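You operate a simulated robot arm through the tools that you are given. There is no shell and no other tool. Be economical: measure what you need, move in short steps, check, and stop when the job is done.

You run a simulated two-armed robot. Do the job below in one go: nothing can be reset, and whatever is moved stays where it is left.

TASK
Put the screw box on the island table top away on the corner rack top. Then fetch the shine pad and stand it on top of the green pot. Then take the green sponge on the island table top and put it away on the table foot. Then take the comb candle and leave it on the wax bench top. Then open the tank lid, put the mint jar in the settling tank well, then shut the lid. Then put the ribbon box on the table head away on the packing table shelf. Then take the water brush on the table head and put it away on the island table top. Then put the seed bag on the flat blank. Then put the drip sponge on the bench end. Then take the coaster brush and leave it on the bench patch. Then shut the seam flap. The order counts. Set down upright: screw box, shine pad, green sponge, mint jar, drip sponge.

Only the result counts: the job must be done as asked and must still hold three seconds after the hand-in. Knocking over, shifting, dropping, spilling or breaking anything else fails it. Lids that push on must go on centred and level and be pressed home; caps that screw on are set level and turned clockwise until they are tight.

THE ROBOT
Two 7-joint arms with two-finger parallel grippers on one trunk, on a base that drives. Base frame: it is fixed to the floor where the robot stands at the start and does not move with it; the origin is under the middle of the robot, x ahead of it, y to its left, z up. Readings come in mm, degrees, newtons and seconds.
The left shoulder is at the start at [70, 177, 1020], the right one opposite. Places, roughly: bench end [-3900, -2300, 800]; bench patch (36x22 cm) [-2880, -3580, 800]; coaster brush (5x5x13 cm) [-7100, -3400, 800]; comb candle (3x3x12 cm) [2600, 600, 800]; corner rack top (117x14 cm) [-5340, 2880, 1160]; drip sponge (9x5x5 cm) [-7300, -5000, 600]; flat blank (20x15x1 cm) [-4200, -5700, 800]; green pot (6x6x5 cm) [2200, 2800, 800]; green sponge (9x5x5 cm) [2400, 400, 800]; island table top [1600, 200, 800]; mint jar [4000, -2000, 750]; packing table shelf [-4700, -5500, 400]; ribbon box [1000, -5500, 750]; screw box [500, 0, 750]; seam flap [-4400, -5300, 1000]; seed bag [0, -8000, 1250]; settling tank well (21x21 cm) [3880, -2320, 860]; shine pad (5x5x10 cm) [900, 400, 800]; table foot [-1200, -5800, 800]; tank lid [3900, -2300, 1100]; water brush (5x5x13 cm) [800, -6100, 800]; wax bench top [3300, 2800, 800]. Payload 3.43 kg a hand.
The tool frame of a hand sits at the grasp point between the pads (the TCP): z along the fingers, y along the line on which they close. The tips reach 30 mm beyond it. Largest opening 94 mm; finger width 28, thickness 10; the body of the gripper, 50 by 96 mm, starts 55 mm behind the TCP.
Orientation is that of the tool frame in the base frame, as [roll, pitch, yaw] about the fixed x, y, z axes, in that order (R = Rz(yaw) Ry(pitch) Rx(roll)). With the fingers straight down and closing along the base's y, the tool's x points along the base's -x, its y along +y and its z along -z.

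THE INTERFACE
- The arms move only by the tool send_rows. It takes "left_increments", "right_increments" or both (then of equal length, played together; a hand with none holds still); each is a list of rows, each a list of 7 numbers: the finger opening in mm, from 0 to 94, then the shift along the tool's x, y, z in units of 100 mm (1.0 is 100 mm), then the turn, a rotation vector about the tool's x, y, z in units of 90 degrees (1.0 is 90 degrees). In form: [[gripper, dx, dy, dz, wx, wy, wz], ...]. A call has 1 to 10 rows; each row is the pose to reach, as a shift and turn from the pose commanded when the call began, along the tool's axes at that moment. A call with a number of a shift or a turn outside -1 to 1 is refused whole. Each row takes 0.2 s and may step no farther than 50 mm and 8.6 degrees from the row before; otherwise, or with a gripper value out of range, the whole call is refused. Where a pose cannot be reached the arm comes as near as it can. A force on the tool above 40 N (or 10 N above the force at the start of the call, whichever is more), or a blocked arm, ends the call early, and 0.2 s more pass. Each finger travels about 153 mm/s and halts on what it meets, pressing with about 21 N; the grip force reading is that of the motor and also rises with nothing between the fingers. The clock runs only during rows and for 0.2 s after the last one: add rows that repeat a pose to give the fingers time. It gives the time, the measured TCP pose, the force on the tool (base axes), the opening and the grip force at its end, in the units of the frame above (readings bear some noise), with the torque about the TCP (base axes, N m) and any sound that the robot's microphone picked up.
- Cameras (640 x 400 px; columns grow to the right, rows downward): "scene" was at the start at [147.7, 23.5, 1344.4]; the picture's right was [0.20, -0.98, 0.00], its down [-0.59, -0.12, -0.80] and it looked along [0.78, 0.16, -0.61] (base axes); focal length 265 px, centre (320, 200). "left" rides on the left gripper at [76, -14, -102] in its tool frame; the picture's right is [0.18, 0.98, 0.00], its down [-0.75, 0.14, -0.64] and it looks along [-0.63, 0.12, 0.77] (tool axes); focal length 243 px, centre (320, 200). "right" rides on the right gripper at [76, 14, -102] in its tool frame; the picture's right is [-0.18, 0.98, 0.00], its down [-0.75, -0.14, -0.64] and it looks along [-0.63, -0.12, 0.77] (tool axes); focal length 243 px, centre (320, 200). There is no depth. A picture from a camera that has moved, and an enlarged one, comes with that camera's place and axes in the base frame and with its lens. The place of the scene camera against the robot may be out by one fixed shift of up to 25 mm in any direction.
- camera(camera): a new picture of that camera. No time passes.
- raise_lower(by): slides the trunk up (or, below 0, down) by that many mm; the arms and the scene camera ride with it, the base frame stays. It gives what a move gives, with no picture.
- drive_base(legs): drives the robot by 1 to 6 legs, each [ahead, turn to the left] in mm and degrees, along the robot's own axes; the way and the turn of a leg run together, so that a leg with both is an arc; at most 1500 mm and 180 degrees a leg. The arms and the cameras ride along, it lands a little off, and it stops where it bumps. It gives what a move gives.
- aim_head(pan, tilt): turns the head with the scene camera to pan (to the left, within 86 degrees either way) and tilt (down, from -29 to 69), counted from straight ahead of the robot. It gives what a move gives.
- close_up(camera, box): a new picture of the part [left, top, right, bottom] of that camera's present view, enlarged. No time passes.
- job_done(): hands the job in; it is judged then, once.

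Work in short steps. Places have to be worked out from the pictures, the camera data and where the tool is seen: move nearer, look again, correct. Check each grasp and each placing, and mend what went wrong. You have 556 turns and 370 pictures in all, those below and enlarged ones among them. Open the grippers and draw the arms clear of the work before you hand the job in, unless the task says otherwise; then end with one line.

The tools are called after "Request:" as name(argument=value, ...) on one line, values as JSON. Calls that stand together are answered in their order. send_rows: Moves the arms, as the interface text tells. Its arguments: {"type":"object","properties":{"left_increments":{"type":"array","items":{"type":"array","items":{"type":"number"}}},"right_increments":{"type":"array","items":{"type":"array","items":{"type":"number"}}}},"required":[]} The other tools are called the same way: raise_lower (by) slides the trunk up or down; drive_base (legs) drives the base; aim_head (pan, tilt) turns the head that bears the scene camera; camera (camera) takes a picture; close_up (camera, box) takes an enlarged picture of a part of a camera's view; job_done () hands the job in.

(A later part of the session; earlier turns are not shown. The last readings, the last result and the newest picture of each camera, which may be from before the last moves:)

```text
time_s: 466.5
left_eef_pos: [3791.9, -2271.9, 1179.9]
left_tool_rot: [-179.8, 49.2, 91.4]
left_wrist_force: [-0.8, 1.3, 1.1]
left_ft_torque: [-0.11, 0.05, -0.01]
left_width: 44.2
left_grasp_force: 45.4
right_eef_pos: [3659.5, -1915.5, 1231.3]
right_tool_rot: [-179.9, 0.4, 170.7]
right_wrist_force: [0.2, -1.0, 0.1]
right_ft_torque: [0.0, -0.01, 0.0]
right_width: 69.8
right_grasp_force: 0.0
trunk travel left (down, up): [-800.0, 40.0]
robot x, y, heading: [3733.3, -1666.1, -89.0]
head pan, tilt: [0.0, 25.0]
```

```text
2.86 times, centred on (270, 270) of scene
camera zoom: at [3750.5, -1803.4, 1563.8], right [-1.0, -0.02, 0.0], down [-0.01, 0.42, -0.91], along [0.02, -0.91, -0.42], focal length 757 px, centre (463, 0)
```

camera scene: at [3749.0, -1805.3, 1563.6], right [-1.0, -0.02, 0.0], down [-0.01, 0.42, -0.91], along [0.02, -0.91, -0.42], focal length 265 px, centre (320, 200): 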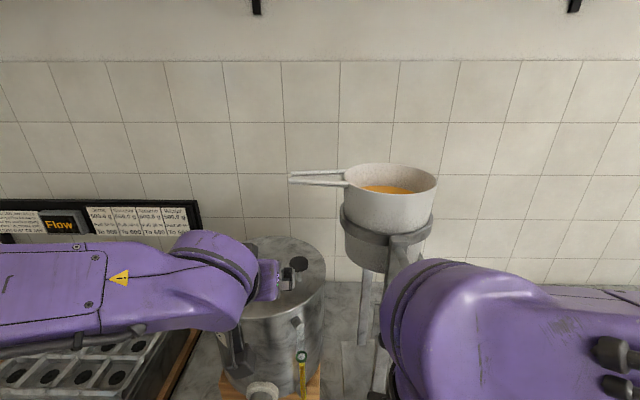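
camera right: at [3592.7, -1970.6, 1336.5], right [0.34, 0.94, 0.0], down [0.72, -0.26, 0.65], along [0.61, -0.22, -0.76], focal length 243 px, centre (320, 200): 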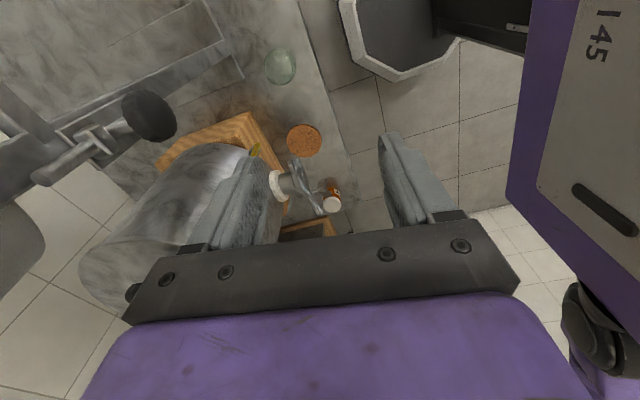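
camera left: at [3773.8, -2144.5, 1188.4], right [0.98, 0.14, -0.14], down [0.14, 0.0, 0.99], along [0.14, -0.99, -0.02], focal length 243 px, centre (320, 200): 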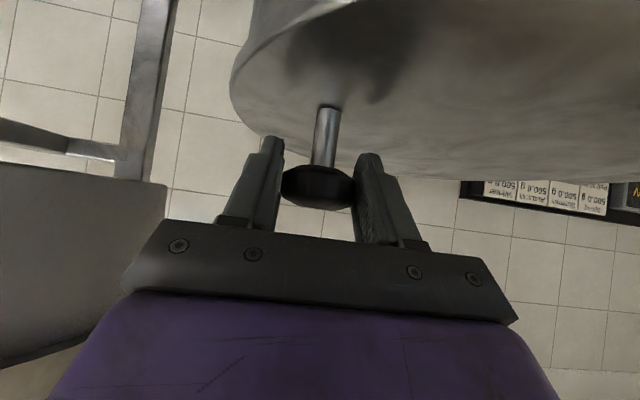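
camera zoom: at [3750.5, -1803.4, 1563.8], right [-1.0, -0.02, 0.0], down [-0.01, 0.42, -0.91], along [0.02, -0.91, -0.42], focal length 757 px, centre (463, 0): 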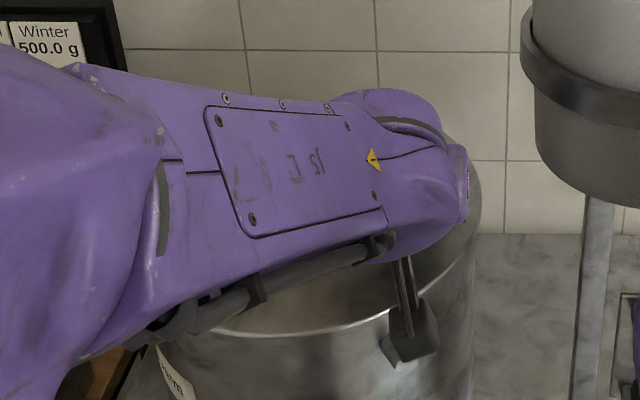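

Gripped the knob (44 mm). Now swing it rigidly about the hinge: first 8° to test the motion.

Request:
send_rows(left_increments=[[20, -0.061, 0.022, -0.053, 0.0145, 0.0005, -0.0168], [20, -0.123, 0.045, -0.106, 0.029, 0.001, -0.0336], [20, -0.184, 0.073, -0.158, 0.0435, 0.0015, -0.0505], [20, -0.245, 0.102, -0.211, 0.058, 0.002, -0.0673]])

Request:
camera(camera="left")

Request:
camera(camera="scene")

```text
time_s: 467.5
left_eef_pos: [3798.6, -2272.1, 1211.8]
left_tool_rot: [-167.7, 48.4, 100.4]
left_wrist_force: [-9.7, 3.0, 0.8]
left_ft_torque: [0.28, -0.41, -0.37]
left_width: 44.0
left_grasp_force: 45.0
right_eef_pos: [3657.2, -1914.7, 1231.2]
right_tool_rot: [-179.9, 0.6, 170.7]
right_wrist_force: [0.3, 0.6, -0.1]
right_ft_torque: [-0.02, 0.01, 0.0]
right_width: 69.9
right_grasp_force: 0.1
trunk travel left (down, up): [-800.0, 40.0]
robot x, y, heading: [3730.6, -1665.0, -89.1]
head pan, tilt: [0.0, 25.0]
```

```text
239 pictures are left
camera left: at [3783.6, -2144.5, 1222.4], right [0.95, 0.14, -0.28], down [0.28, 0.0, 0.96], along [0.13, -0.99, -0.04], focal length 243 px, centre (320, 200)
```

left: 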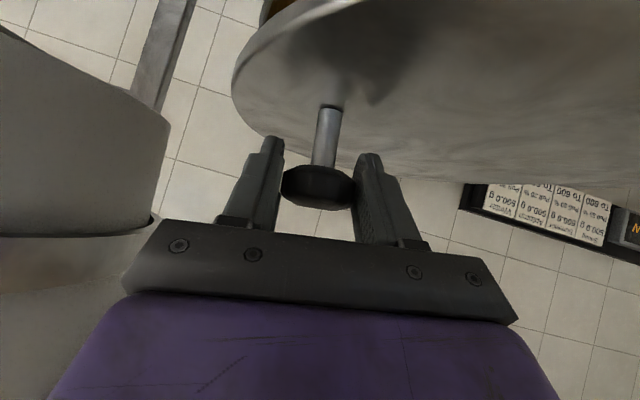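

```text
238 pictures are left
camera scene: at [3747.0, -1803.0, 1563.9], right [-1.0, -0.02, 0.0], down [0.0, 0.42, -0.91], along [0.02, -0.91, -0.42], focal length 265 px, centre (320, 200)
```

scene: 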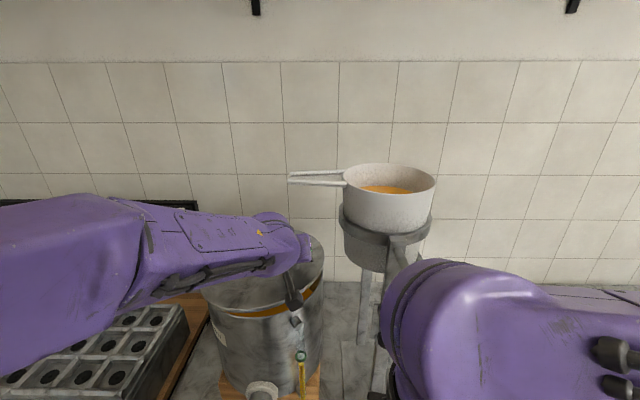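

The lid swings; the hinge is a bit higher than assumed (≈1146). Continuing 20° with the corrected arc.

Request:
send_rows(left_increments=[[20, -0.124, 0.029, -0.107, 0.029, 0.001, -0.0336], [20, -0.246, 0.069, -0.212, 0.058, 0.002, -0.0673], [20, -0.366, 0.12, -0.315, 0.087, 0.003, -0.101], [20, -0.483, 0.182, -0.417, 0.116, 0.004, -0.1346], [20, -0.596, 0.255, -0.514, 0.145, 0.005, -0.168]])

Request:
camera(camera="scene")

```text
time_s: 468.7
left_eef_pos: [3839.4, -2270.4, 1287.5]
left_tool_rot: [-141.0, 41.3, 119.5]
left_wrist_force: [0.2, 1.3, -0.9]
left_ft_torque: [0.12, -0.19, -0.27]
left_width: 44.3
left_grasp_force: 45.2
right_eef_pos: [3660.8, -1915.9, 1230.9]
right_tool_rot: [-179.9, 0.5, 170.6]
right_wrist_force: [0.0, -0.3, -0.2]
right_ft_torque: [0.01, -0.02, 0.0]
right_width: 69.7
right_grasp_force: 0.0
trunk travel left (down, up): [-800.0, 40.0]
robot x, y, heading: [3732.2, -1668.5, -88.9]
head pan, tilt: [0.0, 25.0]
```

```text
237 pictures are left
camera scene: at [3751.1, -1803.9, 1563.7], right [-1.0, -0.02, 0.0], down [-0.01, 0.42, -0.91], along [0.02, -0.91, -0.42], focal length 265 px, centre (320, 200)
```

scene: 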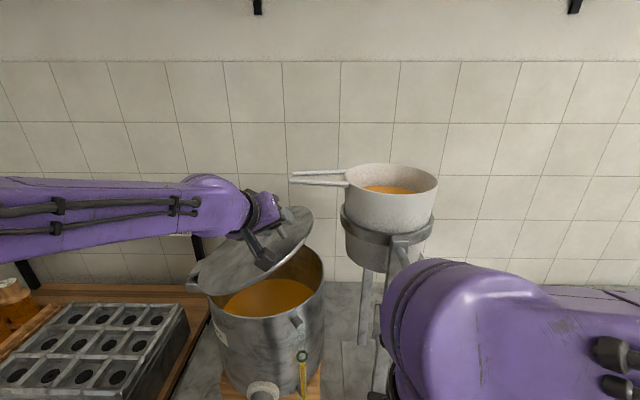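

Smooth, no force. Continuing the swing in 20° steps.

Request:
send_rows(left_increments=[[20, -0.124, 0.029, -0.107, 0.029, 0.001, -0.0336], [20, -0.246, 0.069, -0.212, 0.058, 0.002, -0.0673], [20, -0.366, 0.12, -0.315, 0.087, 0.003, -0.101], [20, -0.483, 0.182, -0.417, 0.116, 0.004, -0.1346], [20, -0.596, 0.255, -0.514, 0.145, 0.005, -0.168]])

Request:
send_rows(left_increments=[[20, -0.124, 0.029, -0.107, 0.029, 0.001, -0.0336], [20, -0.246, 0.069, -0.212, 0.058, 0.002, -0.0673], [20, -0.366, 0.12, -0.315, 0.087, 0.003, -0.101], [20, -0.483, 0.182, -0.417, 0.116, 0.004, -0.1346], [20, -0.596, 0.255, -0.514, 0.145, 0.005, -0.168]])

Request:
camera(camera="scene")

```text
time_s: 469.9
left_eef_pos: [3896.2, -2270.7, 1343.3]
left_tool_rot: [-121.0, 29.6, 131.3]
left_wrist_force: [-7.9, -7.8, 13.6]
left_ft_torque: [0.07, -0.29, -0.95]
left_width: 44.5
left_grasp_force: 44.8
right_eef_pos: [3659.2, -1917.4, 1231.4]
right_tool_rot: [-179.8, 0.5, 170.7]
right_wrist_force: [0.9, 0.0, 0.4]
right_ft_torque: [0.01, -0.01, -0.02]
right_width: 69.9
right_grasp_force: 0.0
trunk travel left (down, up): [-800.0, 40.0]
robot x, y, heading: [3733.2, -1667.5, -89.1]
head pan, tilt: [0.0, 25.0]
```

```text
time_s: 471.1
left_eef_pos: [3962.3, -2271.3, 1378.6]
left_tool_rot: [-106.5, 17.3, 137.0]
left_wrist_force: [-8.5, -9.5, 14.6]
left_ft_torque: [0.24, 0.1, -0.58]
left_width: 44.5
left_grasp_force: 44.8
right_eef_pos: [3658.5, -1917.1, 1231.9]
right_tool_rot: [-179.8, 0.4, 170.5]
right_wrist_force: [0.8, -0.5, 0.2]
right_ft_torque: [-0.02, 0.01, 0.01]
right_width: 70.1
right_grasp_force: 0.0
trunk travel left (down, up): [-800.0, 40.0]
robot x, y, heading: [3736.5, -1666.0, -89.1]
head pan, tilt: [0.0, 25.0]
stopped in row 5 (left hand): the force on the tool passed its limit (the readings are from after the stop); the commanded pose is now the measured one
```

```text
236 pictures are left
camera scene: at [3749.6, -1805.1, 1563.3], right [-1.0, -0.02, 0.0], down [-0.01, 0.42, -0.91], along [0.01, -0.91, -0.42], focal length 265 px, centre (320, 200)
```

scene: 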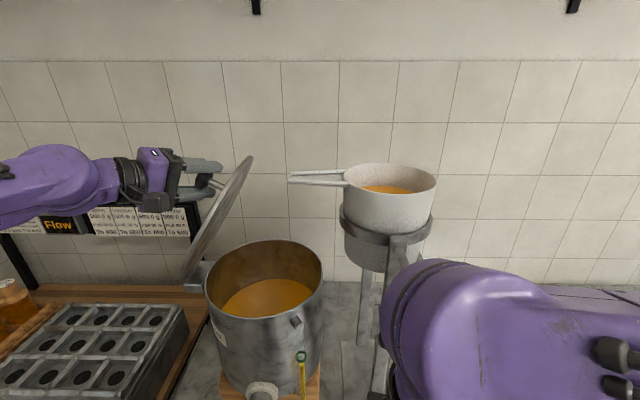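

The measured points fit a circle: hinge (4052, 1129), radius 265; the lid is at ≈59°. Continuing 20° on the fitted arc.

Request:
send_rows(left_increments=[[20, -0.174, 0.026, -0.149, 0.0362, 0.0007, -0.0422], [20, -0.346, 0.072, -0.296, 0.0723, 0.0015, -0.0843], [20, -0.515, 0.138, -0.439, 0.1085, 0.0022, -0.1265], [20, -0.679, 0.222, -0.579, 0.1447, 0.003, -0.1687]])

Request:
camera(camera="scene")

```text
time_s: 472.1
left_eef_pos: [4050.6, -2270.9, 1395.2]
left_tool_rot: [-93.3, 3.0, 139.4]
left_wrist_force: [-2.4, -6.1, 8.1]
left_ft_torque: [-0.12, 0.32, 0.1]
left_width: 44.5
left_grasp_force: 45.2
right_eef_pos: [3660.6, -1915.5, 1230.5]
right_tool_rot: [-179.9, 0.4, 170.5]
right_wrist_force: [-0.7, 0.1, 0.6]
right_ft_torque: [-0.03, 0.02, 0.05]
right_width: 70.2
right_grasp_force: 0.1
trunk travel left (down, up): [-800.0, 40.0]
robot x, y, heading: [3735.6, -1664.8, -89.3]
head pan, tilt: [0.0, 25.0]
stopped in row 4 (left hand): the force on the tool passed its limit (the readings are from after the stop); the commanded pose is now the measured one
```

```text
235 pictures are left
camera scene: at [3751.2, -1805.4, 1563.2], right [-1.0, -0.02, 0.0], down [-0.01, 0.42, -0.91], along [0.01, -0.91, -0.42], focal length 265 px, centre (320, 200)
```

scene: 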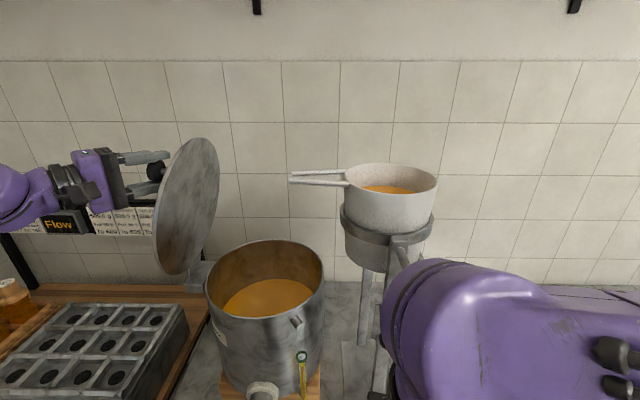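

Lid ≈79° open. A further 14° to pass vertical, watching the force.

Request:
send_rows(left_increments=[[20, -0.175, 0.028, -0.15, 0.0361, 0.0006, -0.0422], [20, -0.347, 0.074, -0.296, 0.0722, 0.0011, -0.0844], [20, -0.48, 0.125, -0.41, 0.101, 0.0016, -0.118]])

Request:
camera(camera="scene")

Request:
camera(camera="left")

```text
time_s: 472.9
left_eef_pos: [4113.7, -2271.2, 1387.8]
left_tool_rot: [-84.4, -7.7, 139.2]
left_wrist_force: [1.4, -12.0, 8.1]
left_ft_torque: [-0.18, -0.25, -0.36]
left_width: 44.5
left_grasp_force: 45.1
right_eef_pos: [3660.0, -1918.3, 1231.0]
right_tool_rot: [180.0, 0.4, 170.6]
right_wrist_force: [0.5, -0.4, 0.6]
right_ft_torque: [0.01, 0.03, -0.01]
right_width: 70.2
right_grasp_force: 0.2
trunk travel left (down, up): [-800.0, 40.0]
robot x, y, heading: [3734.1, -1668.2, -89.1]
head pan, tilt: [0.0, 25.0]
```

```text
234 pictures are left
camera scene: at [3750.7, -1806.9, 1563.5], right [-1.0, -0.02, 0.0], down [-0.01, 0.42, -0.91], along [0.01, -0.91, -0.42], focal length 265 px, centre (320, 200)
```

scene: 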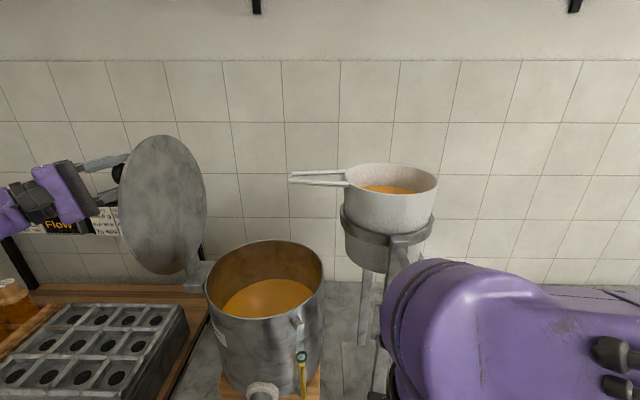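

```text
233 pictures are left
camera left: at [4125.3, -2144.2, 1400.6], right [-0.3, 0.13, -0.94], down [0.95, 0.0, -0.3], along [-0.04, -0.99, -0.13], focal length 243 px, centre (320, 200)
```

left: 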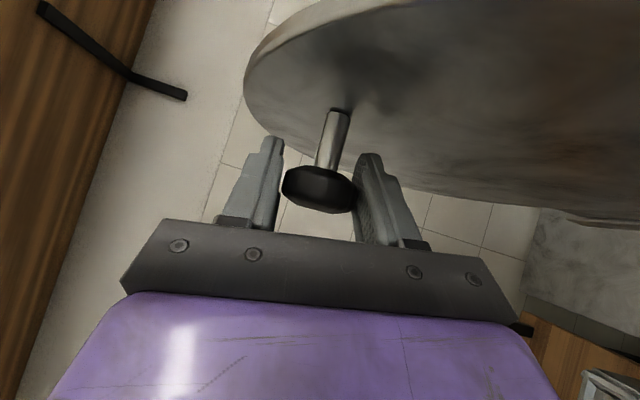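

Lid just past vertical (≈92°). Another 15° so it leans open securely.

Request:
send_rows(left_increments=[[20, -0.176, 0.026, -0.149, 0.036, 0.0007, -0.0423], [20, -0.349, 0.072, -0.295, 0.072, 0.0015, -0.0847], [20, -0.519, 0.138, -0.439, 0.108, 0.0022, -0.127]])

Request:
camera(camera="scene")

```text
time_s: 473.6
left_eef_pos: [4136.6, -2269.6, 1380.2]
left_tool_rot: [-77.5, -14.3, 135.6]
left_wrist_force: [-36.0, -4.5, 12.6]
left_ft_torque: [-0.06, -0.5, -0.27]
left_width: 43.5
left_grasp_force: 45.4
right_eef_pos: [3652.2, -1915.8, 1230.7]
right_tool_rot: [-180.0, 0.6, 170.4]
right_wrist_force: [0.1, -0.8, -0.6]
right_ft_torque: [0.02, 0.07, 0.03]
right_width: 69.9
right_grasp_force: 0.1
trunk travel left (down, up): [-800.0, 40.0]
robot x, y, heading: [3733.6, -1666.3, -89.7]
head pan, tilt: [0.0, 25.0]
stopped in row 3 (left hand): the force on the tool passed its limit (the readings are from after the stop); the commanded pose is now the measured one
```

```text
232 pictures are left
camera scene: at [3739.1, -1805.3, 1563.5], right [-1.0, -0.01, -0.01], down [0.0, 0.42, -0.91], along [0.01, -0.91, -0.42], focal length 265 px, centre (320, 200)
```

scene: 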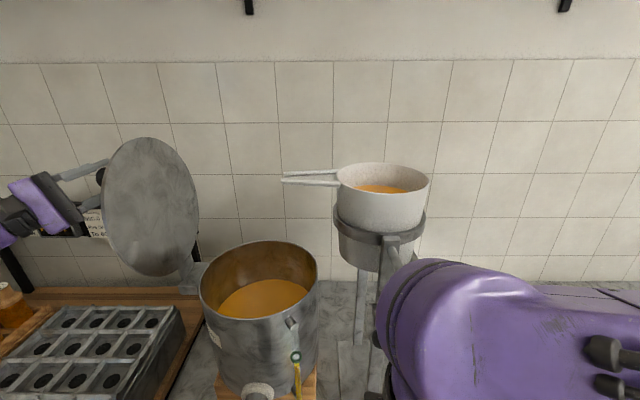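

The lid is at its stop (~98°). Releasing and withdrawing along the tool axis.

Request:
send_rows(left_increments=[[60, 0, 0, 0, 0, 0, 0], [94, 0, 0, 0, 0, 0, 0], [94, 0, 0, -0.2, 0, 0, 0], [94, 0, 0, -0.5, 0, 0, 0], [94, 0, 0, -1.0, 0, 0, 0]])

Request:
camera(camera="scene")

```text
time_s: 474.8
left_eef_pos: [4215.8, -2194.9, 1354.0]
left_tool_rot: [-77.2, -15.2, 136.5]
left_wrist_force: [0.7, 0.4, 0.3]
left_ft_torque: [0.02, -0.04, 0.02]
left_width: 93.8
left_grasp_force: 0.0
right_eef_pos: [3659.5, -1914.7, 1232.1]
right_tool_rot: [-179.8, 0.4, 170.4]
right_wrist_force: [-0.3, -0.1, 0.1]
right_ft_torque: [-0.01, 0.0, 0.04]
right_width: 69.9
right_grasp_force: 0.0
trunk travel left (down, up): [-800.0, 40.0]
robot x, y, heading: [3733.5, -1674.4, -89.6]
head pan, tilt: [0.0, 25.0]
```

```text
231 pictures are left
camera scene: at [3750.1, -1803.0, 1563.9], right [-1.0, -0.01, 0.0], down [0.0, 0.42, -0.91], along [0.01, -0.91, -0.42], focal length 265 px, centre (320, 200)
```

scene: 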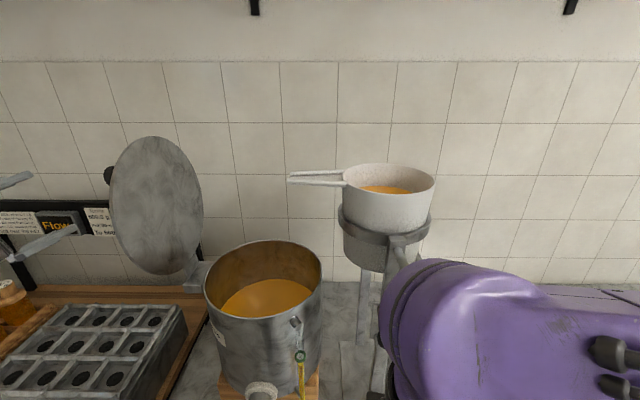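

The lid stays open. The well floor is deep (~860), so I'll bring the jar in with the right arm from a better stance. First back off and bring the left hand to a plain pose.

Request:
drive_base(legs=[[-400, 0]])

Request:
send_rows(left_increments=[[70, 0, 0, -0.2, -0.07, 0, 0.06], [70, 0, 0, -0.4, -0.14, 0, 0.12], [70, 0, 0, -0.6, -0.21, 0, 0.18], [70, 0, 0, -0.6, -0.28, 0, 0.24], [70, 0, 0, -0.6, -0.35, 0, 0.3], [70, 0, 0, -0.6, -0.42, 0, 0.36], [70, 0, 0, -0.6, -0.49, 0, 0.42], [70, 0, 0, -0.6, -0.56, 0, 0.48], [70, 0, 0, -0.6, -0.63, 0, 0.54], [70, 0, 0, -0.6, -0.7, 0, 0.6]])

```text
time_s: 477.3
left_eef_pos: [4209.6, -1789.7, 1353.6]
left_tool_rot: [-77.1, -15.3, 136.3]
left_wrist_force: [0.2, -0.3, -0.3]
left_ft_torque: [0.0, -0.02, 0.05]
left_width: 94.1
left_grasp_force: 0.2
right_eef_pos: [3655.3, -1507.8, 1229.9]
right_tool_rot: [-179.9, 0.3, 170.1]
right_wrist_force: [-0.6, -0.7, 0.4]
right_ft_torque: [0.03, -0.03, 0.01]
right_width: 69.9
right_grasp_force: 0.0
trunk travel left (down, up): [-800.0, 40.0]
robot x, y, heading: [3733.1, -1259.2, -89.9]
head pan, tilt: [0.0, 25.0]
```

```text
time_s: 479.5
left_eef_pos: [4247.4, -1743.7, 1340.7]
left_tool_rot: [-148.4, 32.3, 116.9]
left_wrist_force: [0.1, -1.0, -0.3]
left_ft_torque: [0.01, -0.02, 0.02]
left_width: 70.1
left_grasp_force: 0.1
right_eef_pos: [3654.1, -1507.3, 1231.9]
right_tool_rot: [-179.9, 0.4, 170.3]
right_wrist_force: [-0.7, 0.2, 0.2]
right_ft_torque: [-0.01, 0.01, -0.02]
right_width: 70.1
right_grasp_force: 0.0
trunk travel left (down, up): [-800.0, 40.0]
robot x, y, heading: [3732.0, -1260.1, -89.9]
head pan, tilt: [0.0, 25.0]
```

Levelling the left hand so it points down.

Request:
send_rows(left_increments=[[70, 0, 0, 0, -0.052, 0.063, 0], [70, 0, 0, 0, -0.104, 0.125, 0], [70, 0, 0, 0, -0.156, 0.188, 0], [70, 0, 0, 0, -0.208, 0.251, 0], [70, 0, 0, 0, -0.26, 0.313, 0], [70, 0, 0, 0, -0.312, 0.376, 0]])

Request:
raise_lower(by=38)

Request:
drive_base(legs=[[0, 90], [290, 0], [0, -76], [300, 0]])

Request:
aim_head(pan=-5, tilt=35)

Request:
camera(camera="scene")

Request:
camera(camera="right")

```text
time_s: 480.9
left_eef_pos: [4245.6, -1745.2, 1340.6]
left_tool_rot: [-179.9, 0.1, 107.4]
left_wrist_force: [-0.8, -0.2, 0.1]
left_ft_torque: [0.01, -0.02, 0.01]
left_width: 70.0
left_grasp_force: 0.1
right_eef_pos: [3652.3, -1507.8, 1231.1]
right_tool_rot: [179.9, 0.4, 170.2]
right_wrist_force: [0.6, -0.4, 0.2]
right_ft_torque: [-0.01, -0.04, -0.02]
right_width: 70.1
right_grasp_force: 0.1
trunk travel left (down, up): [-800.0, 40.0]
robot x, y, heading: [3734.0, -1257.3, -89.6]
head pan, tilt: [0.0, 25.0]
```

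```text
time_s: 481.7
left_eef_pos: [4246.7, -1743.6, 1378.8]
left_tool_rot: [-179.8, 0.2, 107.5]
left_wrist_force: [-0.4, -0.4, -0.5]
left_ft_torque: [-0.01, 0.01, -0.01]
left_width: 70.1
left_grasp_force: 0.1
right_eef_pos: [3654.9, -1506.7, 1270.3]
right_tool_rot: [-179.9, 0.3, 170.2]
right_wrist_force: [0.5, 0.4, 0.7]
right_ft_torque: [0.01, -0.01, 0.0]
right_width: 69.8
right_grasp_force: 0.0
trunk travel left (down, up): [-838.0, 2.0]
robot x, y, heading: [3735.2, -1258.7, -89.3]
head pan, tilt: [0.0, 25.0]
```

```text
time_s: 492.5
left_eef_pos: [4731.8, -1875.8, 1380.5]
left_tool_rot: [-179.7, 0.3, 123.0]
left_wrist_force: [-0.6, 0.5, -0.3]
left_ft_torque: [-0.01, -0.02, 0.0]
left_width: 69.8
left_grasp_force: 0.0
right_eef_pos: [4097.2, -1804.2, 1268.7]
right_tool_rot: [-179.9, 0.4, -174.2]
right_wrist_force: [0.0, 0.1, -0.9]
right_ft_torque: [0.01, 0.06, 0.03]
right_width: 69.8
right_grasp_force: 0.0
trunk travel left (down, up): [-838.0, 2.0]
robot x, y, heading: [4108.6, -1546.0, -74.0]
head pan, tilt: [0.0, 25.0]
```

```text
time_s: 493.2
left_eef_pos: [4733.1, -1876.9, 1379.0]
left_tool_rot: [-179.8, 0.2, 123.0]
left_wrist_force: [0.7, 0.1, 0.6]
left_ft_torque: [-0.02, 0.02, -0.01]
left_width: 70.1
left_grasp_force: 0.0
right_eef_pos: [4098.3, -1806.3, 1270.1]
right_tool_rot: [-179.9, 0.3, -174.3]
right_wrist_force: [-0.3, 0.4, -0.7]
right_ft_torque: [0.0, -0.01, 0.03]
right_width: 69.8
right_grasp_force: 0.1
trunk travel left (down, up): [-838.0, 2.0]
robot x, y, heading: [4109.3, -1549.0, -74.1]
head pan, tilt: [-5.0, 35.0]
```

```text
230 pictures are left
camera scene: at [4150.2, -1676.1, 1586.0], right [-0.98, -0.19, 0.0], down [-0.11, 0.56, -0.82], along [0.15, -0.8, -0.57], focal length 265 px, centre (320, 200)
```

scene: 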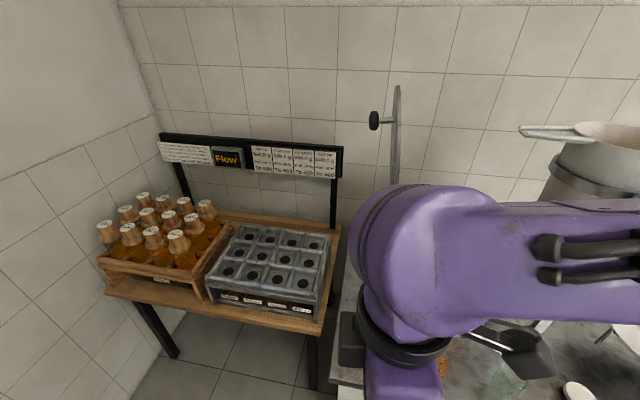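

```text
229 pictures are left
camera right: at [4020.2, -1799.1, 1372.3], right [0.09, 1.0, 0.0], down [0.76, -0.07, 0.65], along [0.64, -0.06, -0.76], focal length 243 px, centre (320, 200)
```

right: 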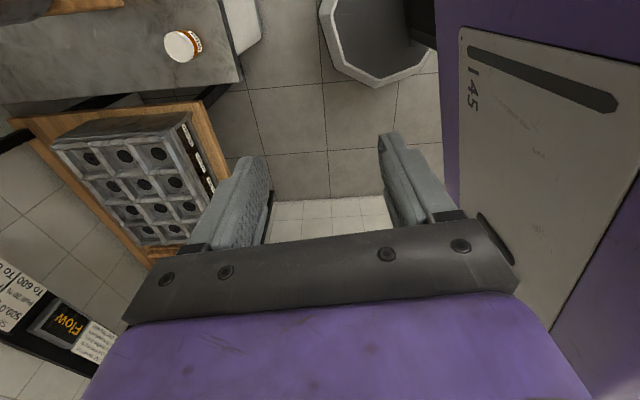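

The jar cap is at about (4077, −2107). Moving the base 110 mm nearer, then bringing the right hand over the jar.

Request:
drive_base(legs=[[110, 0]])

Request:
send_rows(right_increments=[[94, 0.1, -0.2, 0.4, 0, 0, 0], [94, 0.2, -0.4, 0.8, 0, 0, 0], [94, 0.3, -0.6, 1.0, 0, 0, 0]])

Request:
send_rows(right_increments=[[94, 0.1, -0.2, 0.4, 0, 0, 0], [94, 0.15, -0.4, 0.8, 0, 0, 0], [94, 0.2, -0.6, 1.0, 0, 0, 0]])

Request:
camera(camera="right")

Request:
camera(camera="scene")

```text
time_s: 494.4
left_eef_pos: [4761.5, -1979.8, 1379.8]
left_tool_rot: [-179.8, 0.4, 123.1]
left_wrist_force: [0.8, 0.4, 0.0]
left_ft_torque: [0.02, 0.04, -0.04]
left_width: 70.0
left_grasp_force: 0.1
right_eef_pos: [4127.6, -1909.0, 1270.5]
right_tool_rot: [-179.7, 0.4, -174.2]
right_wrist_force: [-0.4, -0.1, -0.4]
right_ft_torque: [-0.02, 0.0, 0.01]
right_width: 70.0
right_grasp_force: 0.1
trunk travel left (down, up): [-838.0, 2.0]
robot x, y, heading: [4136.5, -1650.4, -74.1]
head pan, tilt: [-5.0, 35.0]
```

```text
time_s: 495.2
left_eef_pos: [4763.1, -1985.1, 1378.7]
left_tool_rot: [-179.8, 0.1, 123.1]
left_wrist_force: [-0.6, 0.1, -0.7]
left_ft_torque: [0.04, -0.01, 0.0]
left_width: 70.1
left_grasp_force: 0.2
right_eef_pos: [4102.2, -1978.2, 1169.2]
right_tool_rot: [179.9, 0.3, -174.3]
right_wrist_force: [0.7, -1.1, 0.9]
right_ft_torque: [0.05, 0.03, 0.03]
right_width: 94.2
right_grasp_force: 0.1
trunk travel left (down, up): [-838.0, 2.0]
robot x, y, heading: [4135.0, -1653.3, -74.3]
head pan, tilt: [-5.0, 35.0]
```

```text
time_s: 496.0
left_eef_pos: [4763.0, -1981.7, 1378.7]
left_tool_rot: [-179.7, 0.2, 123.0]
left_wrist_force: [-0.3, 0.1, 0.3]
left_ft_torque: [0.05, 0.01, 0.01]
left_width: 70.0
left_grasp_force: 0.0
right_eef_pos: [4090.9, -2034.3, 1067.8]
right_tool_rot: [-179.9, 0.2, -174.3]
right_wrist_force: [-0.5, -0.6, 0.9]
right_ft_torque: [-0.05, 0.0, 0.04]
right_width: 94.3
right_grasp_force: 0.0
trunk travel left (down, up): [-838.0, 2.0]
robot x, y, heading: [4136.6, -1648.7, -74.0]
head pan, tilt: [-5.0, 35.0]
```

```text
228 pictures are left
camera right: at [4014.2, -2026.9, 1171.1], right [0.09, 1.0, 0.0], down [0.76, -0.06, 0.65], along [0.64, -0.06, -0.76], focal length 243 px, centre (320, 200)
```

right: 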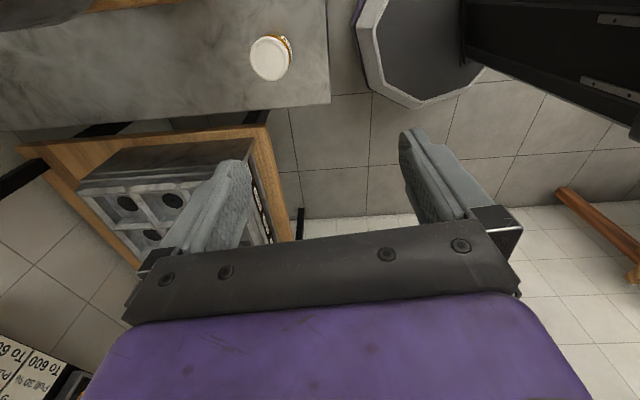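

```text
227 pictures are left
camera scene: at [4180.6, -1782.4, 1585.9], right [-0.98, -0.19, 0.0], down [-0.11, 0.56, -0.82], along [0.15, -0.8, -0.57], focal length 265 px, centre (320, 200)
```

scene: 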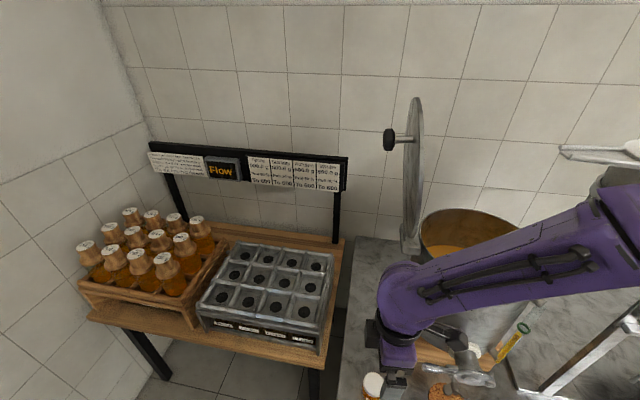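

Jar at about (4079, −2114), cap top ~730–757. Moving over it and lowering to ~900 for a closer look.

Request:
send_rows(right_increments=[[94, 0.1, -0.4, 0.3, 0, 0, 0], [94, 0.2, -0.78, 0.6, 0, 0, 0], [94, 0.2, -0.78, 1.0, 0, 0, 0]])

Request:
send_rows(right_increments=[[94, 0, 0, 0.4, 0, 0, 0], [94, 0, 0, 0.7, 0, 0, 0], [94, 0, 0, 0.7, 0, 0, 0]])

Request:
camera(camera="right")

Request:
close_up(camera="scene", box=[320, 280, 560, 400])

```text
refused: row 1 steps farther than a row can; nothing moved
```

```text
time_s: 496.8
left_eef_pos: [4762.3, -1982.1, 1380.0]
left_tool_rot: [-179.8, 0.3, 123.1]
left_wrist_force: [-0.6, -0.3, 0.2]
left_ft_torque: [-0.03, -0.04, 0.03]
left_width: 70.1
left_grasp_force: 0.0
right_eef_pos: [4092.5, -2033.2, 999.8]
right_tool_rot: [-179.9, 0.4, -174.3]
right_wrist_force: [0.0, -1.2, -0.8]
right_ft_torque: [-0.01, 0.03, 0.02]
right_width: 93.9
right_grasp_force: 0.0
trunk travel left (down, up): [-838.0, 2.0]
robot x, y, heading: [4138.0, -1654.0, -74.2]
head pan, tilt: [-5.0, 35.0]
```

```text
226 pictures are left
camera right: at [4013.4, -2026.3, 1102.5], right [0.09, 1.0, 0.0], down [0.76, -0.06, 0.65], along [0.65, -0.06, -0.76], focal length 243 px, centre (320, 200)
```

right: 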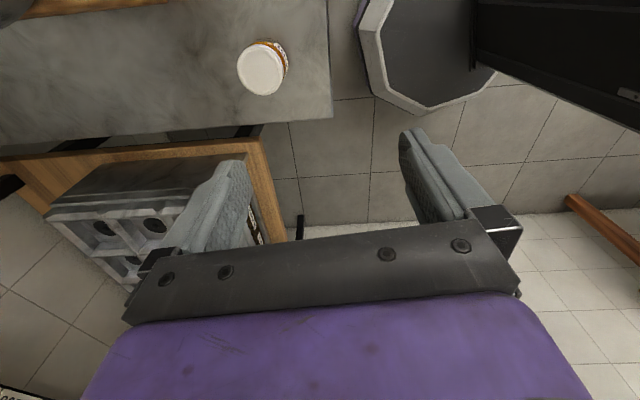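

```text
2.67 times, centred on (440, 340) of scene
camera zoom: at [4178.8, -1780.7, 1586.1], right [-0.98, -0.19, 0.0], down [-0.11, 0.56, -0.82], along [0.15, -0.81, -0.57], focal length 707 px, centre (0, -173)
```

zoom: 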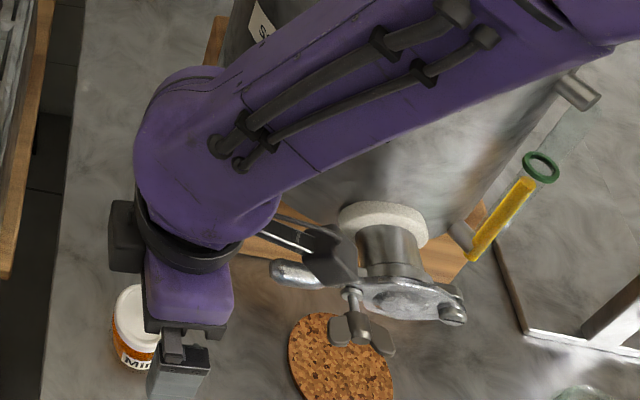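

Cap ≈(4080, −2108). Moving over and down to about 880.

Request:
send_rows(right_increments=[[94, 0.1, -0.35, 0.1, 0, 0, 0], [94, 0.2, -0.74, 0.2, 0, 0, 0], [94, 0.2, -0.74, 0.6, 0, 0, 0], [94, 0.2, -0.74, 1.0, 0, 0, 0], [94, 0.2, -0.74, 1.0, 0, 0, 0]])

Request:
camera(camera="right")

```text
time_s: 498.0
left_eef_pos: [4760.8, -1984.3, 1380.1]
left_tool_rot: [-179.8, 0.2, 122.9]
left_wrist_force: [-0.2, 0.8, -0.4]
left_ft_torque: [0.01, 0.0, -0.01]
left_width: 70.2
left_grasp_force: 0.1
right_eef_pos: [4079.3, -2111.8, 897.5]
right_tool_rot: [-179.8, 0.4, -174.4]
right_wrist_force: [0.9, -0.7, -0.1]
right_ft_torque: [0.04, -0.03, -0.01]
right_width: 93.9
right_grasp_force: 0.1
trunk travel left (down, up): [-838.0, 2.0]
robot x, y, heading: [4137.9, -1654.0, -74.1]
head pan, tilt: [-5.0, 35.0]
```

```text
224 pictures are left
camera right: at [4000.2, -2104.3, 999.6], right [0.09, 1.0, 0.0], down [0.76, -0.06, 0.65], along [0.64, -0.06, -0.76], focal length 243 px, centre (320, 200)
```

right: 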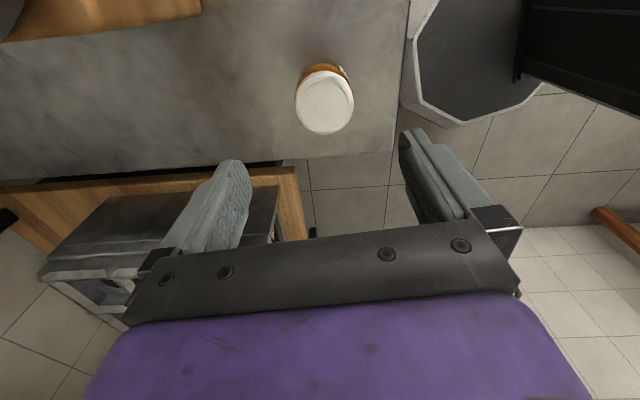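

Centred. Descend so the fingertips cover the upper ~25 mm of the jar and close.

Request:
send_rows(right_increments=[[94, 0, 0.03, 0.4, 0, 0, 0], [94, 0, 0.03, 0.8, 0, 0, 0], [94, 0, 0.03, 1.0, 0, 0, 0]])

Request:
camera(camera="right")

Request:
close_up(camera="scene", box=[320, 280, 480, 400])

```text
time_s: 498.8
left_eef_pos: [4764.4, -1980.4, 1379.2]
left_tool_rot: [-179.6, 0.3, 123.0]
left_wrist_force: [-0.2, -0.1, -0.2]
left_ft_torque: [-0.04, 0.04, 0.0]
left_width: 69.9
left_grasp_force: 0.1
right_eef_pos: [4083.0, -2107.3, 799.2]
right_tool_rot: [-179.8, 0.2, -174.3]
right_wrist_force: [0.4, 0.9, 0.1]
right_ft_torque: [-0.05, 0.01, 0.03]
right_width: 94.2
right_grasp_force: 0.0
trunk travel left (down, up): [-838.0, 2.0]
robot x, y, heading: [4136.3, -1649.7, -74.0]
head pan, tilt: [-5.0, 35.0]
```

```text
223 pictures are left
camera right: at [4003.8, -2099.5, 902.1], right [0.09, 1.0, 0.0], down [0.76, -0.06, 0.65], along [0.64, -0.06, -0.76], focal length 243 px, centre (320, 200)
```

right: 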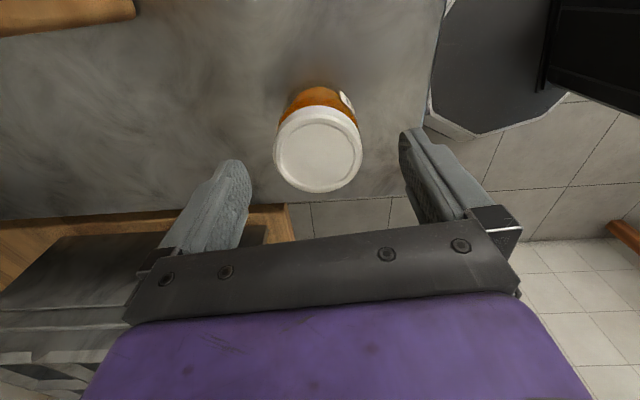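

```text
3.33 times, centred on (400, 340) of scene
camera zoom: at [4182.2, -1779.3, 1586.2], right [-0.98, -0.19, 0.0], down [-0.11, 0.56, -0.82], along [0.15, -0.81, -0.57], focal length 883 px, centre (53, -267)
```

zoom: 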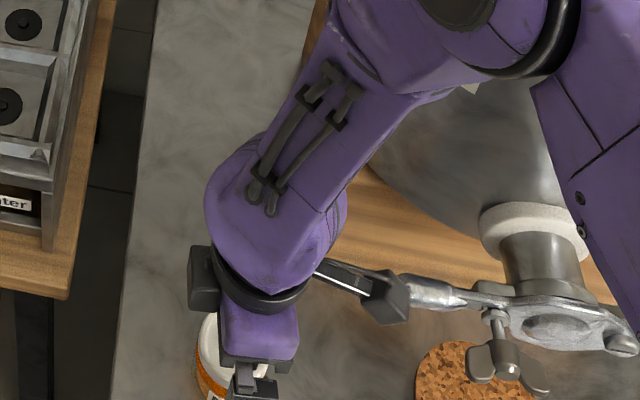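

Lever of the tap stays clear of the gripper camera. Lower 33 mm more and close on the jar.

Request:
send_rows(right_increments=[[94, 0.02, 0, 0.15, 0, 0, 0], [94, 0.02, 0, 0.3, 0, 0, 0], [94, 0.02, 0, 0.33, 0, 0, 0], [70, 0.02, 0, 0.33, 0, 0, 0], [30, 0.02, 0, 0.33, 0, 0, 0], [30, 0.02, 0, 0.33, 0, 0, 0], [30, 0.02, 0, 0.33, 0, 0, 0]])

Request:
camera(camera="right")

```text
time_s: 499.2
left_eef_pos: [4764.0, -1980.4, 1379.1]
left_tool_rot: [-179.7, 0.2, 123.0]
left_wrist_force: [-0.3, -1.5, 0.1]
left_ft_torque: [0.03, -0.04, 0.0]
left_width: 69.9
left_grasp_force: 0.0
right_eef_pos: [4084.3, -2106.6, 795.8]
right_tool_rot: [-179.8, 0.5, -174.7]
right_wrist_force: [9.0, 13.1, 20.4]
right_ft_torque: [-1.44, 2.93, -1.34]
right_width: 94.1
right_grasp_force: 0.1
trunk travel left (down, up): [-838.0, 2.0]
robot x, y, heading: [4137.5, -1653.4, -74.1]
head pan, tilt: [-5.0, 35.0]
stopped in row 1 (right hand): the force on the tool passed its limit (the readings are from after the stop); the commanded pose is now the measured one
```

```text
221 pictures are left
camera right: at [4005.4, -2099.2, 898.3], right [0.09, 1.0, 0.0], down [0.76, -0.07, 0.65], along [0.65, -0.06, -0.76], focal length 243 px, centre (320, 200)
```

right: 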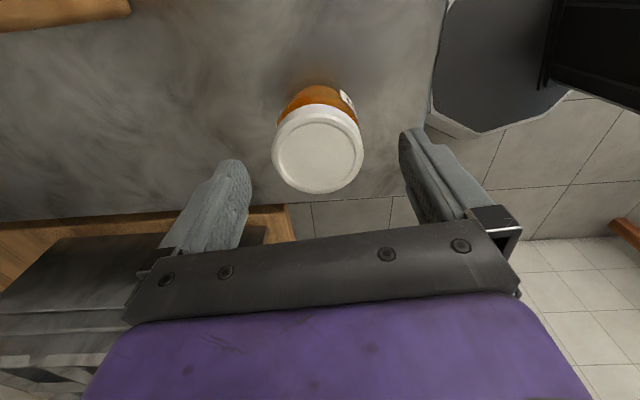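

The gripper's camera touched the tap lever. I'll lift 60 mm, turn the hand so the camera faces the robot, and come down again.

Request:
send_rows(right_increments=[[94, 0, 0, -0.2, 0, 0, 0], [94, 0, 0, -0.6, 0, 0, 0], [94, 0, 0, -0.6, 0, 0, 0.09], [94, 0, 0, -0.6, 0, 0, 0.18], [94, 0, 0, -0.6, 0, 0, 0.27], [94, 0, 0, -0.6, 0, 0, 0.36], [94, 0, 0, -0.6, 0, 0, 0.45], [94, 0, 0, -0.6, 0, 0, 0.54], [94, 0, 0, -0.6, 0, 0, 0.63], [94, 0, 0, -0.6, 0, 0, 0.72]])

Request:
camera(camera="right")

Request:
camera(camera="scene")

```text
time_s: 501.4
left_eef_pos: [4762.5, -1982.3, 1378.5]
left_tool_rot: [-179.9, 0.2, 123.0]
left_wrist_force: [0.3, -0.3, -0.5]
left_ft_torque: [0.0, 0.04, 0.0]
left_width: 70.2
left_grasp_force: 0.0
right_eef_pos: [4081.5, -2108.9, 854.8]
right_tool_rot: [179.6, 0.3, 120.7]
right_wrist_force: [-0.5, -0.4, 0.5]
right_ft_torque: [-0.02, 0.02, -0.01]
right_width: 93.9
right_grasp_force: 0.0
trunk travel left (down, up): [-838.0, 2.0]
robot x, y, heading: [4139.5, -1655.9, -74.3]
head pan, tilt: [-5.0, 35.0]
```

```text
220 pictures are left
camera right: at [4053.5, -2035.8, 958.4], right [0.94, 0.34, 0.01], down [0.26, -0.72, 0.65], along [0.23, -0.6, -0.76], focal length 243 px, centre (320, 200)
```

right: 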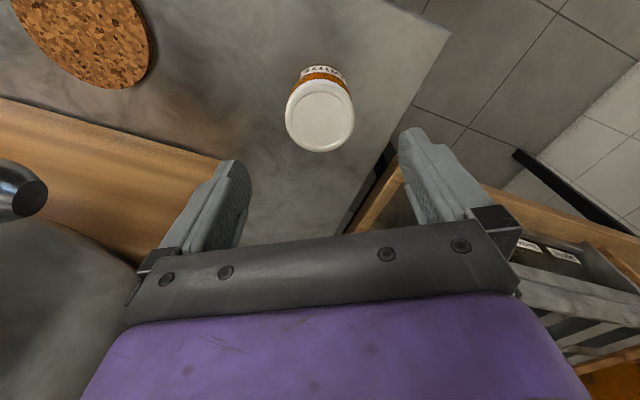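

```text
219 pictures are left
camera scene: at [4180.4, -1781.9, 1586.0], right [-0.98, -0.19, 0.0], down [-0.11, 0.56, -0.82], along [0.15, -0.8, -0.57], focal length 265 px, centre (320, 200)
```

scene: 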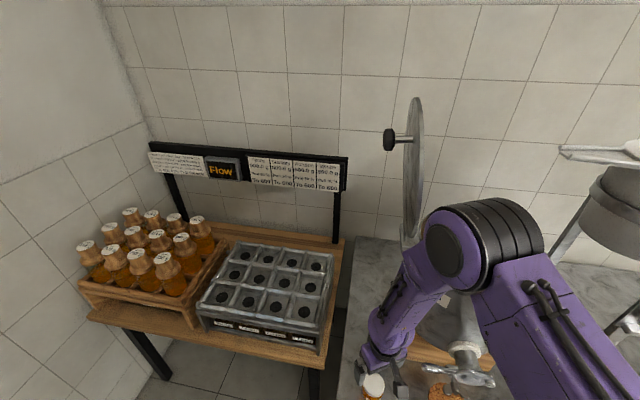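

Jar centred under the hand. Lowering 88 mm and closing.

Request:
send_rows(right_increments=[[94, 0, 0, 0.3, 0, 0, 0], [94, 0, 0, 0.6, 0, 0, 0], [94, 0, 0, 0.8, 0, 0, 0], [94, 0, 0, 0.87, 0, 0, 0], [70, 0, 0, 0.87, 0, 0, 0], [30, 0, 0, 0.87, 0, 0, 0], [30, 0, 0, 0.87, 0, 0, 0], [30, 0, 0, 0.87, 0, 0, 0]])

Request:
camera(camera="right")

Request:
camera(camera="scene")

```text
time_s: 503.2
left_eef_pos: [4761.9, -1984.2, 1379.6]
left_tool_rot: [-179.7, 0.2, 123.1]
left_wrist_force: [-0.1, 0.3, -0.8]
left_ft_torque: [0.0, 0.02, -0.02]
left_width: 70.1
left_grasp_force: 0.1
right_eef_pos: [4082.5, -2110.7, 766.8]
right_tool_rot: [179.7, 0.3, 120.8]
right_wrist_force: [-0.3, -0.3, -0.6]
right_ft_torque: [-0.01, 0.01, 0.05]
right_width: 57.5
right_grasp_force: 20.9
trunk travel left (down, up): [-838.0, 2.0]
robot x, y, heading: [4136.9, -1650.5, -74.2]
head pan, tilt: [-5.0, 35.0]
```

```text
218 pictures are left
camera right: at [4055.4, -2037.5, 870.0], right [0.94, 0.34, 0.01], down [0.26, -0.72, 0.65], along [0.23, -0.6, -0.76], focal length 243 px, centre (320, 200)
```

right: 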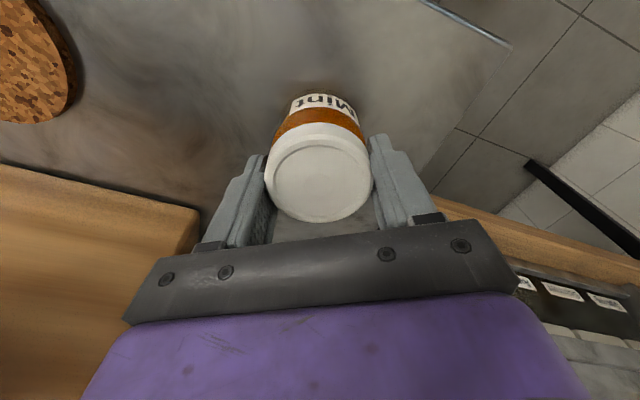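

```text
217 pictures are left
camera scene: at [4180.3, -1782.1, 1585.9], right [-0.98, -0.19, 0.0], down [-0.11, 0.56, -0.82], along [0.15, -0.8, -0.57], focal length 265 px, centre (320, 200)
```

scene: 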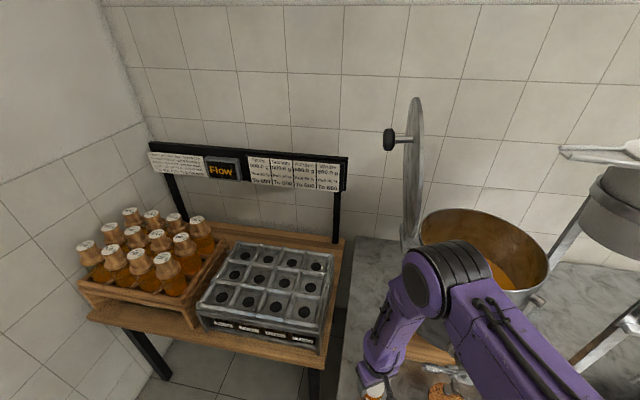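

Jar held at 57.5 mm. Lifting and moving back away from the open lid before rising over the rim.

Request:
send_rows(right_increments=[[30, 0, 0, -0.2, 0, 0, 0], [30, 0, 0, -0.6, 0, 0, 0], [30, 0, 0, -1.0, 0, 0, 0]])

Request:
send_rows(right_increments=[[30, 0.3, -0.1, -0.2, 0, 0, 0], [30, 0.6, -0.2, -0.4, 0, 0, 0], [30, 0.8, -0.28, -0.6, 0, 0, 0]])

Request:
send_rows(right_increments=[[30, 0.3, -0.1, -0.2, 0, 0, 0], [30, 0.6, -0.2, -0.4, 0, 0, 0], [30, 0.8, -0.28, -0.6, 0, 0, 0]])

Request:
camera(camera="right")

Request:
camera(camera="scene")

```text
time_s: 504.0
left_eef_pos: [4762.5, -1981.4, 1379.8]
left_tool_rot: [-179.7, 0.3, 123.1]
left_wrist_force: [0.9, 0.7, -0.2]
left_ft_torque: [-0.01, 0.0, 0.01]
left_width: 70.1
left_grasp_force: 0.0
right_eef_pos: [4081.9, -2109.7, 867.6]
right_tool_rot: [179.8, 0.2, 120.8]
right_wrist_force: [-0.7, 0.4, -2.5]
right_ft_torque: [0.02, 0.02, 0.01]
right_width: 57.4
right_grasp_force: 20.7
trunk travel left (down, up): [-838.0, 2.0]
robot x, y, heading: [4137.0, -1653.5, -74.2]
head pan, tilt: [-5.0, 35.0]
```

```text
time_s: 504.8
left_eef_pos: [4762.5, -1982.2, 1378.9]
left_tool_rot: [-179.8, 0.2, 123.0]
left_wrist_force: [-0.1, 0.7, 0.7]
left_ft_torque: [0.02, 0.01, 0.02]
left_width: 70.3
left_grasp_force: 0.1
right_eef_pos: [4014.0, -2053.7, 929.0]
right_tool_rot: [179.6, 0.4, 120.8]
right_wrist_force: [0.8, -0.5, -2.5]
right_ft_torque: [-0.02, 0.01, 0.03]
right_width: 57.7
right_grasp_force: 20.7
trunk travel left (down, up): [-838.0, 2.0]
robot x, y, heading: [4135.1, -1654.2, -74.4]
head pan, tilt: [-5.0, 35.0]
```

```text
time_s: 505.6
left_eef_pos: [4762.3, -1983.9, 1379.2]
left_tool_rot: [-179.7, 0.2, 123.1]
left_wrist_force: [1.1, -0.2, 0.3]
left_ft_torque: [0.05, -0.05, 0.0]
left_width: 70.0
left_grasp_force: 0.1
right_eef_pos: [3955.1, -2022.8, 975.3]
right_tool_rot: [179.5, 0.2, 120.8]
right_wrist_force: [0.6, 0.5, -3.2]
right_ft_torque: [-0.02, -0.01, 0.02]
right_width: 57.3
right_grasp_force: 21.0
right hand out of reach, approached as far as the arm can: row 3
trunk travel left (down, up): [-838.0, 2.0]
robot x, y, heading: [4133.8, -1657.0, -74.2]
head pan, tilt: [-5.0, 35.0]
```

```text
216 pictures are left
camera right: at [3927.2, -1949.0, 1079.9], right [0.94, 0.35, 0.01], down [0.26, -0.72, 0.64], along [0.23, -0.6, -0.77], focal length 243 px, centre (320, 200)
```

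right: 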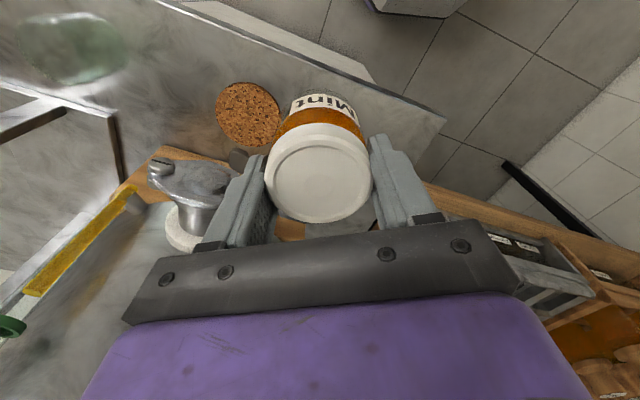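

```text
215 pictures are left
camera scene: at [4179.8, -1783.1, 1585.8], right [-0.98, -0.19, 0.0], down [-0.11, 0.56, -0.82], along [0.15, -0.8, -0.57], focal length 265 px, centre (320, 200)
```

scene: 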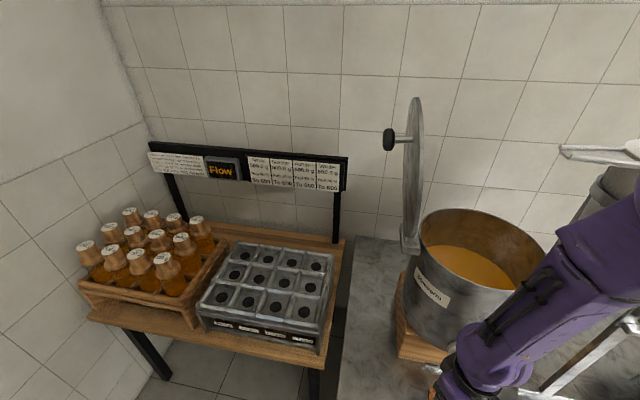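

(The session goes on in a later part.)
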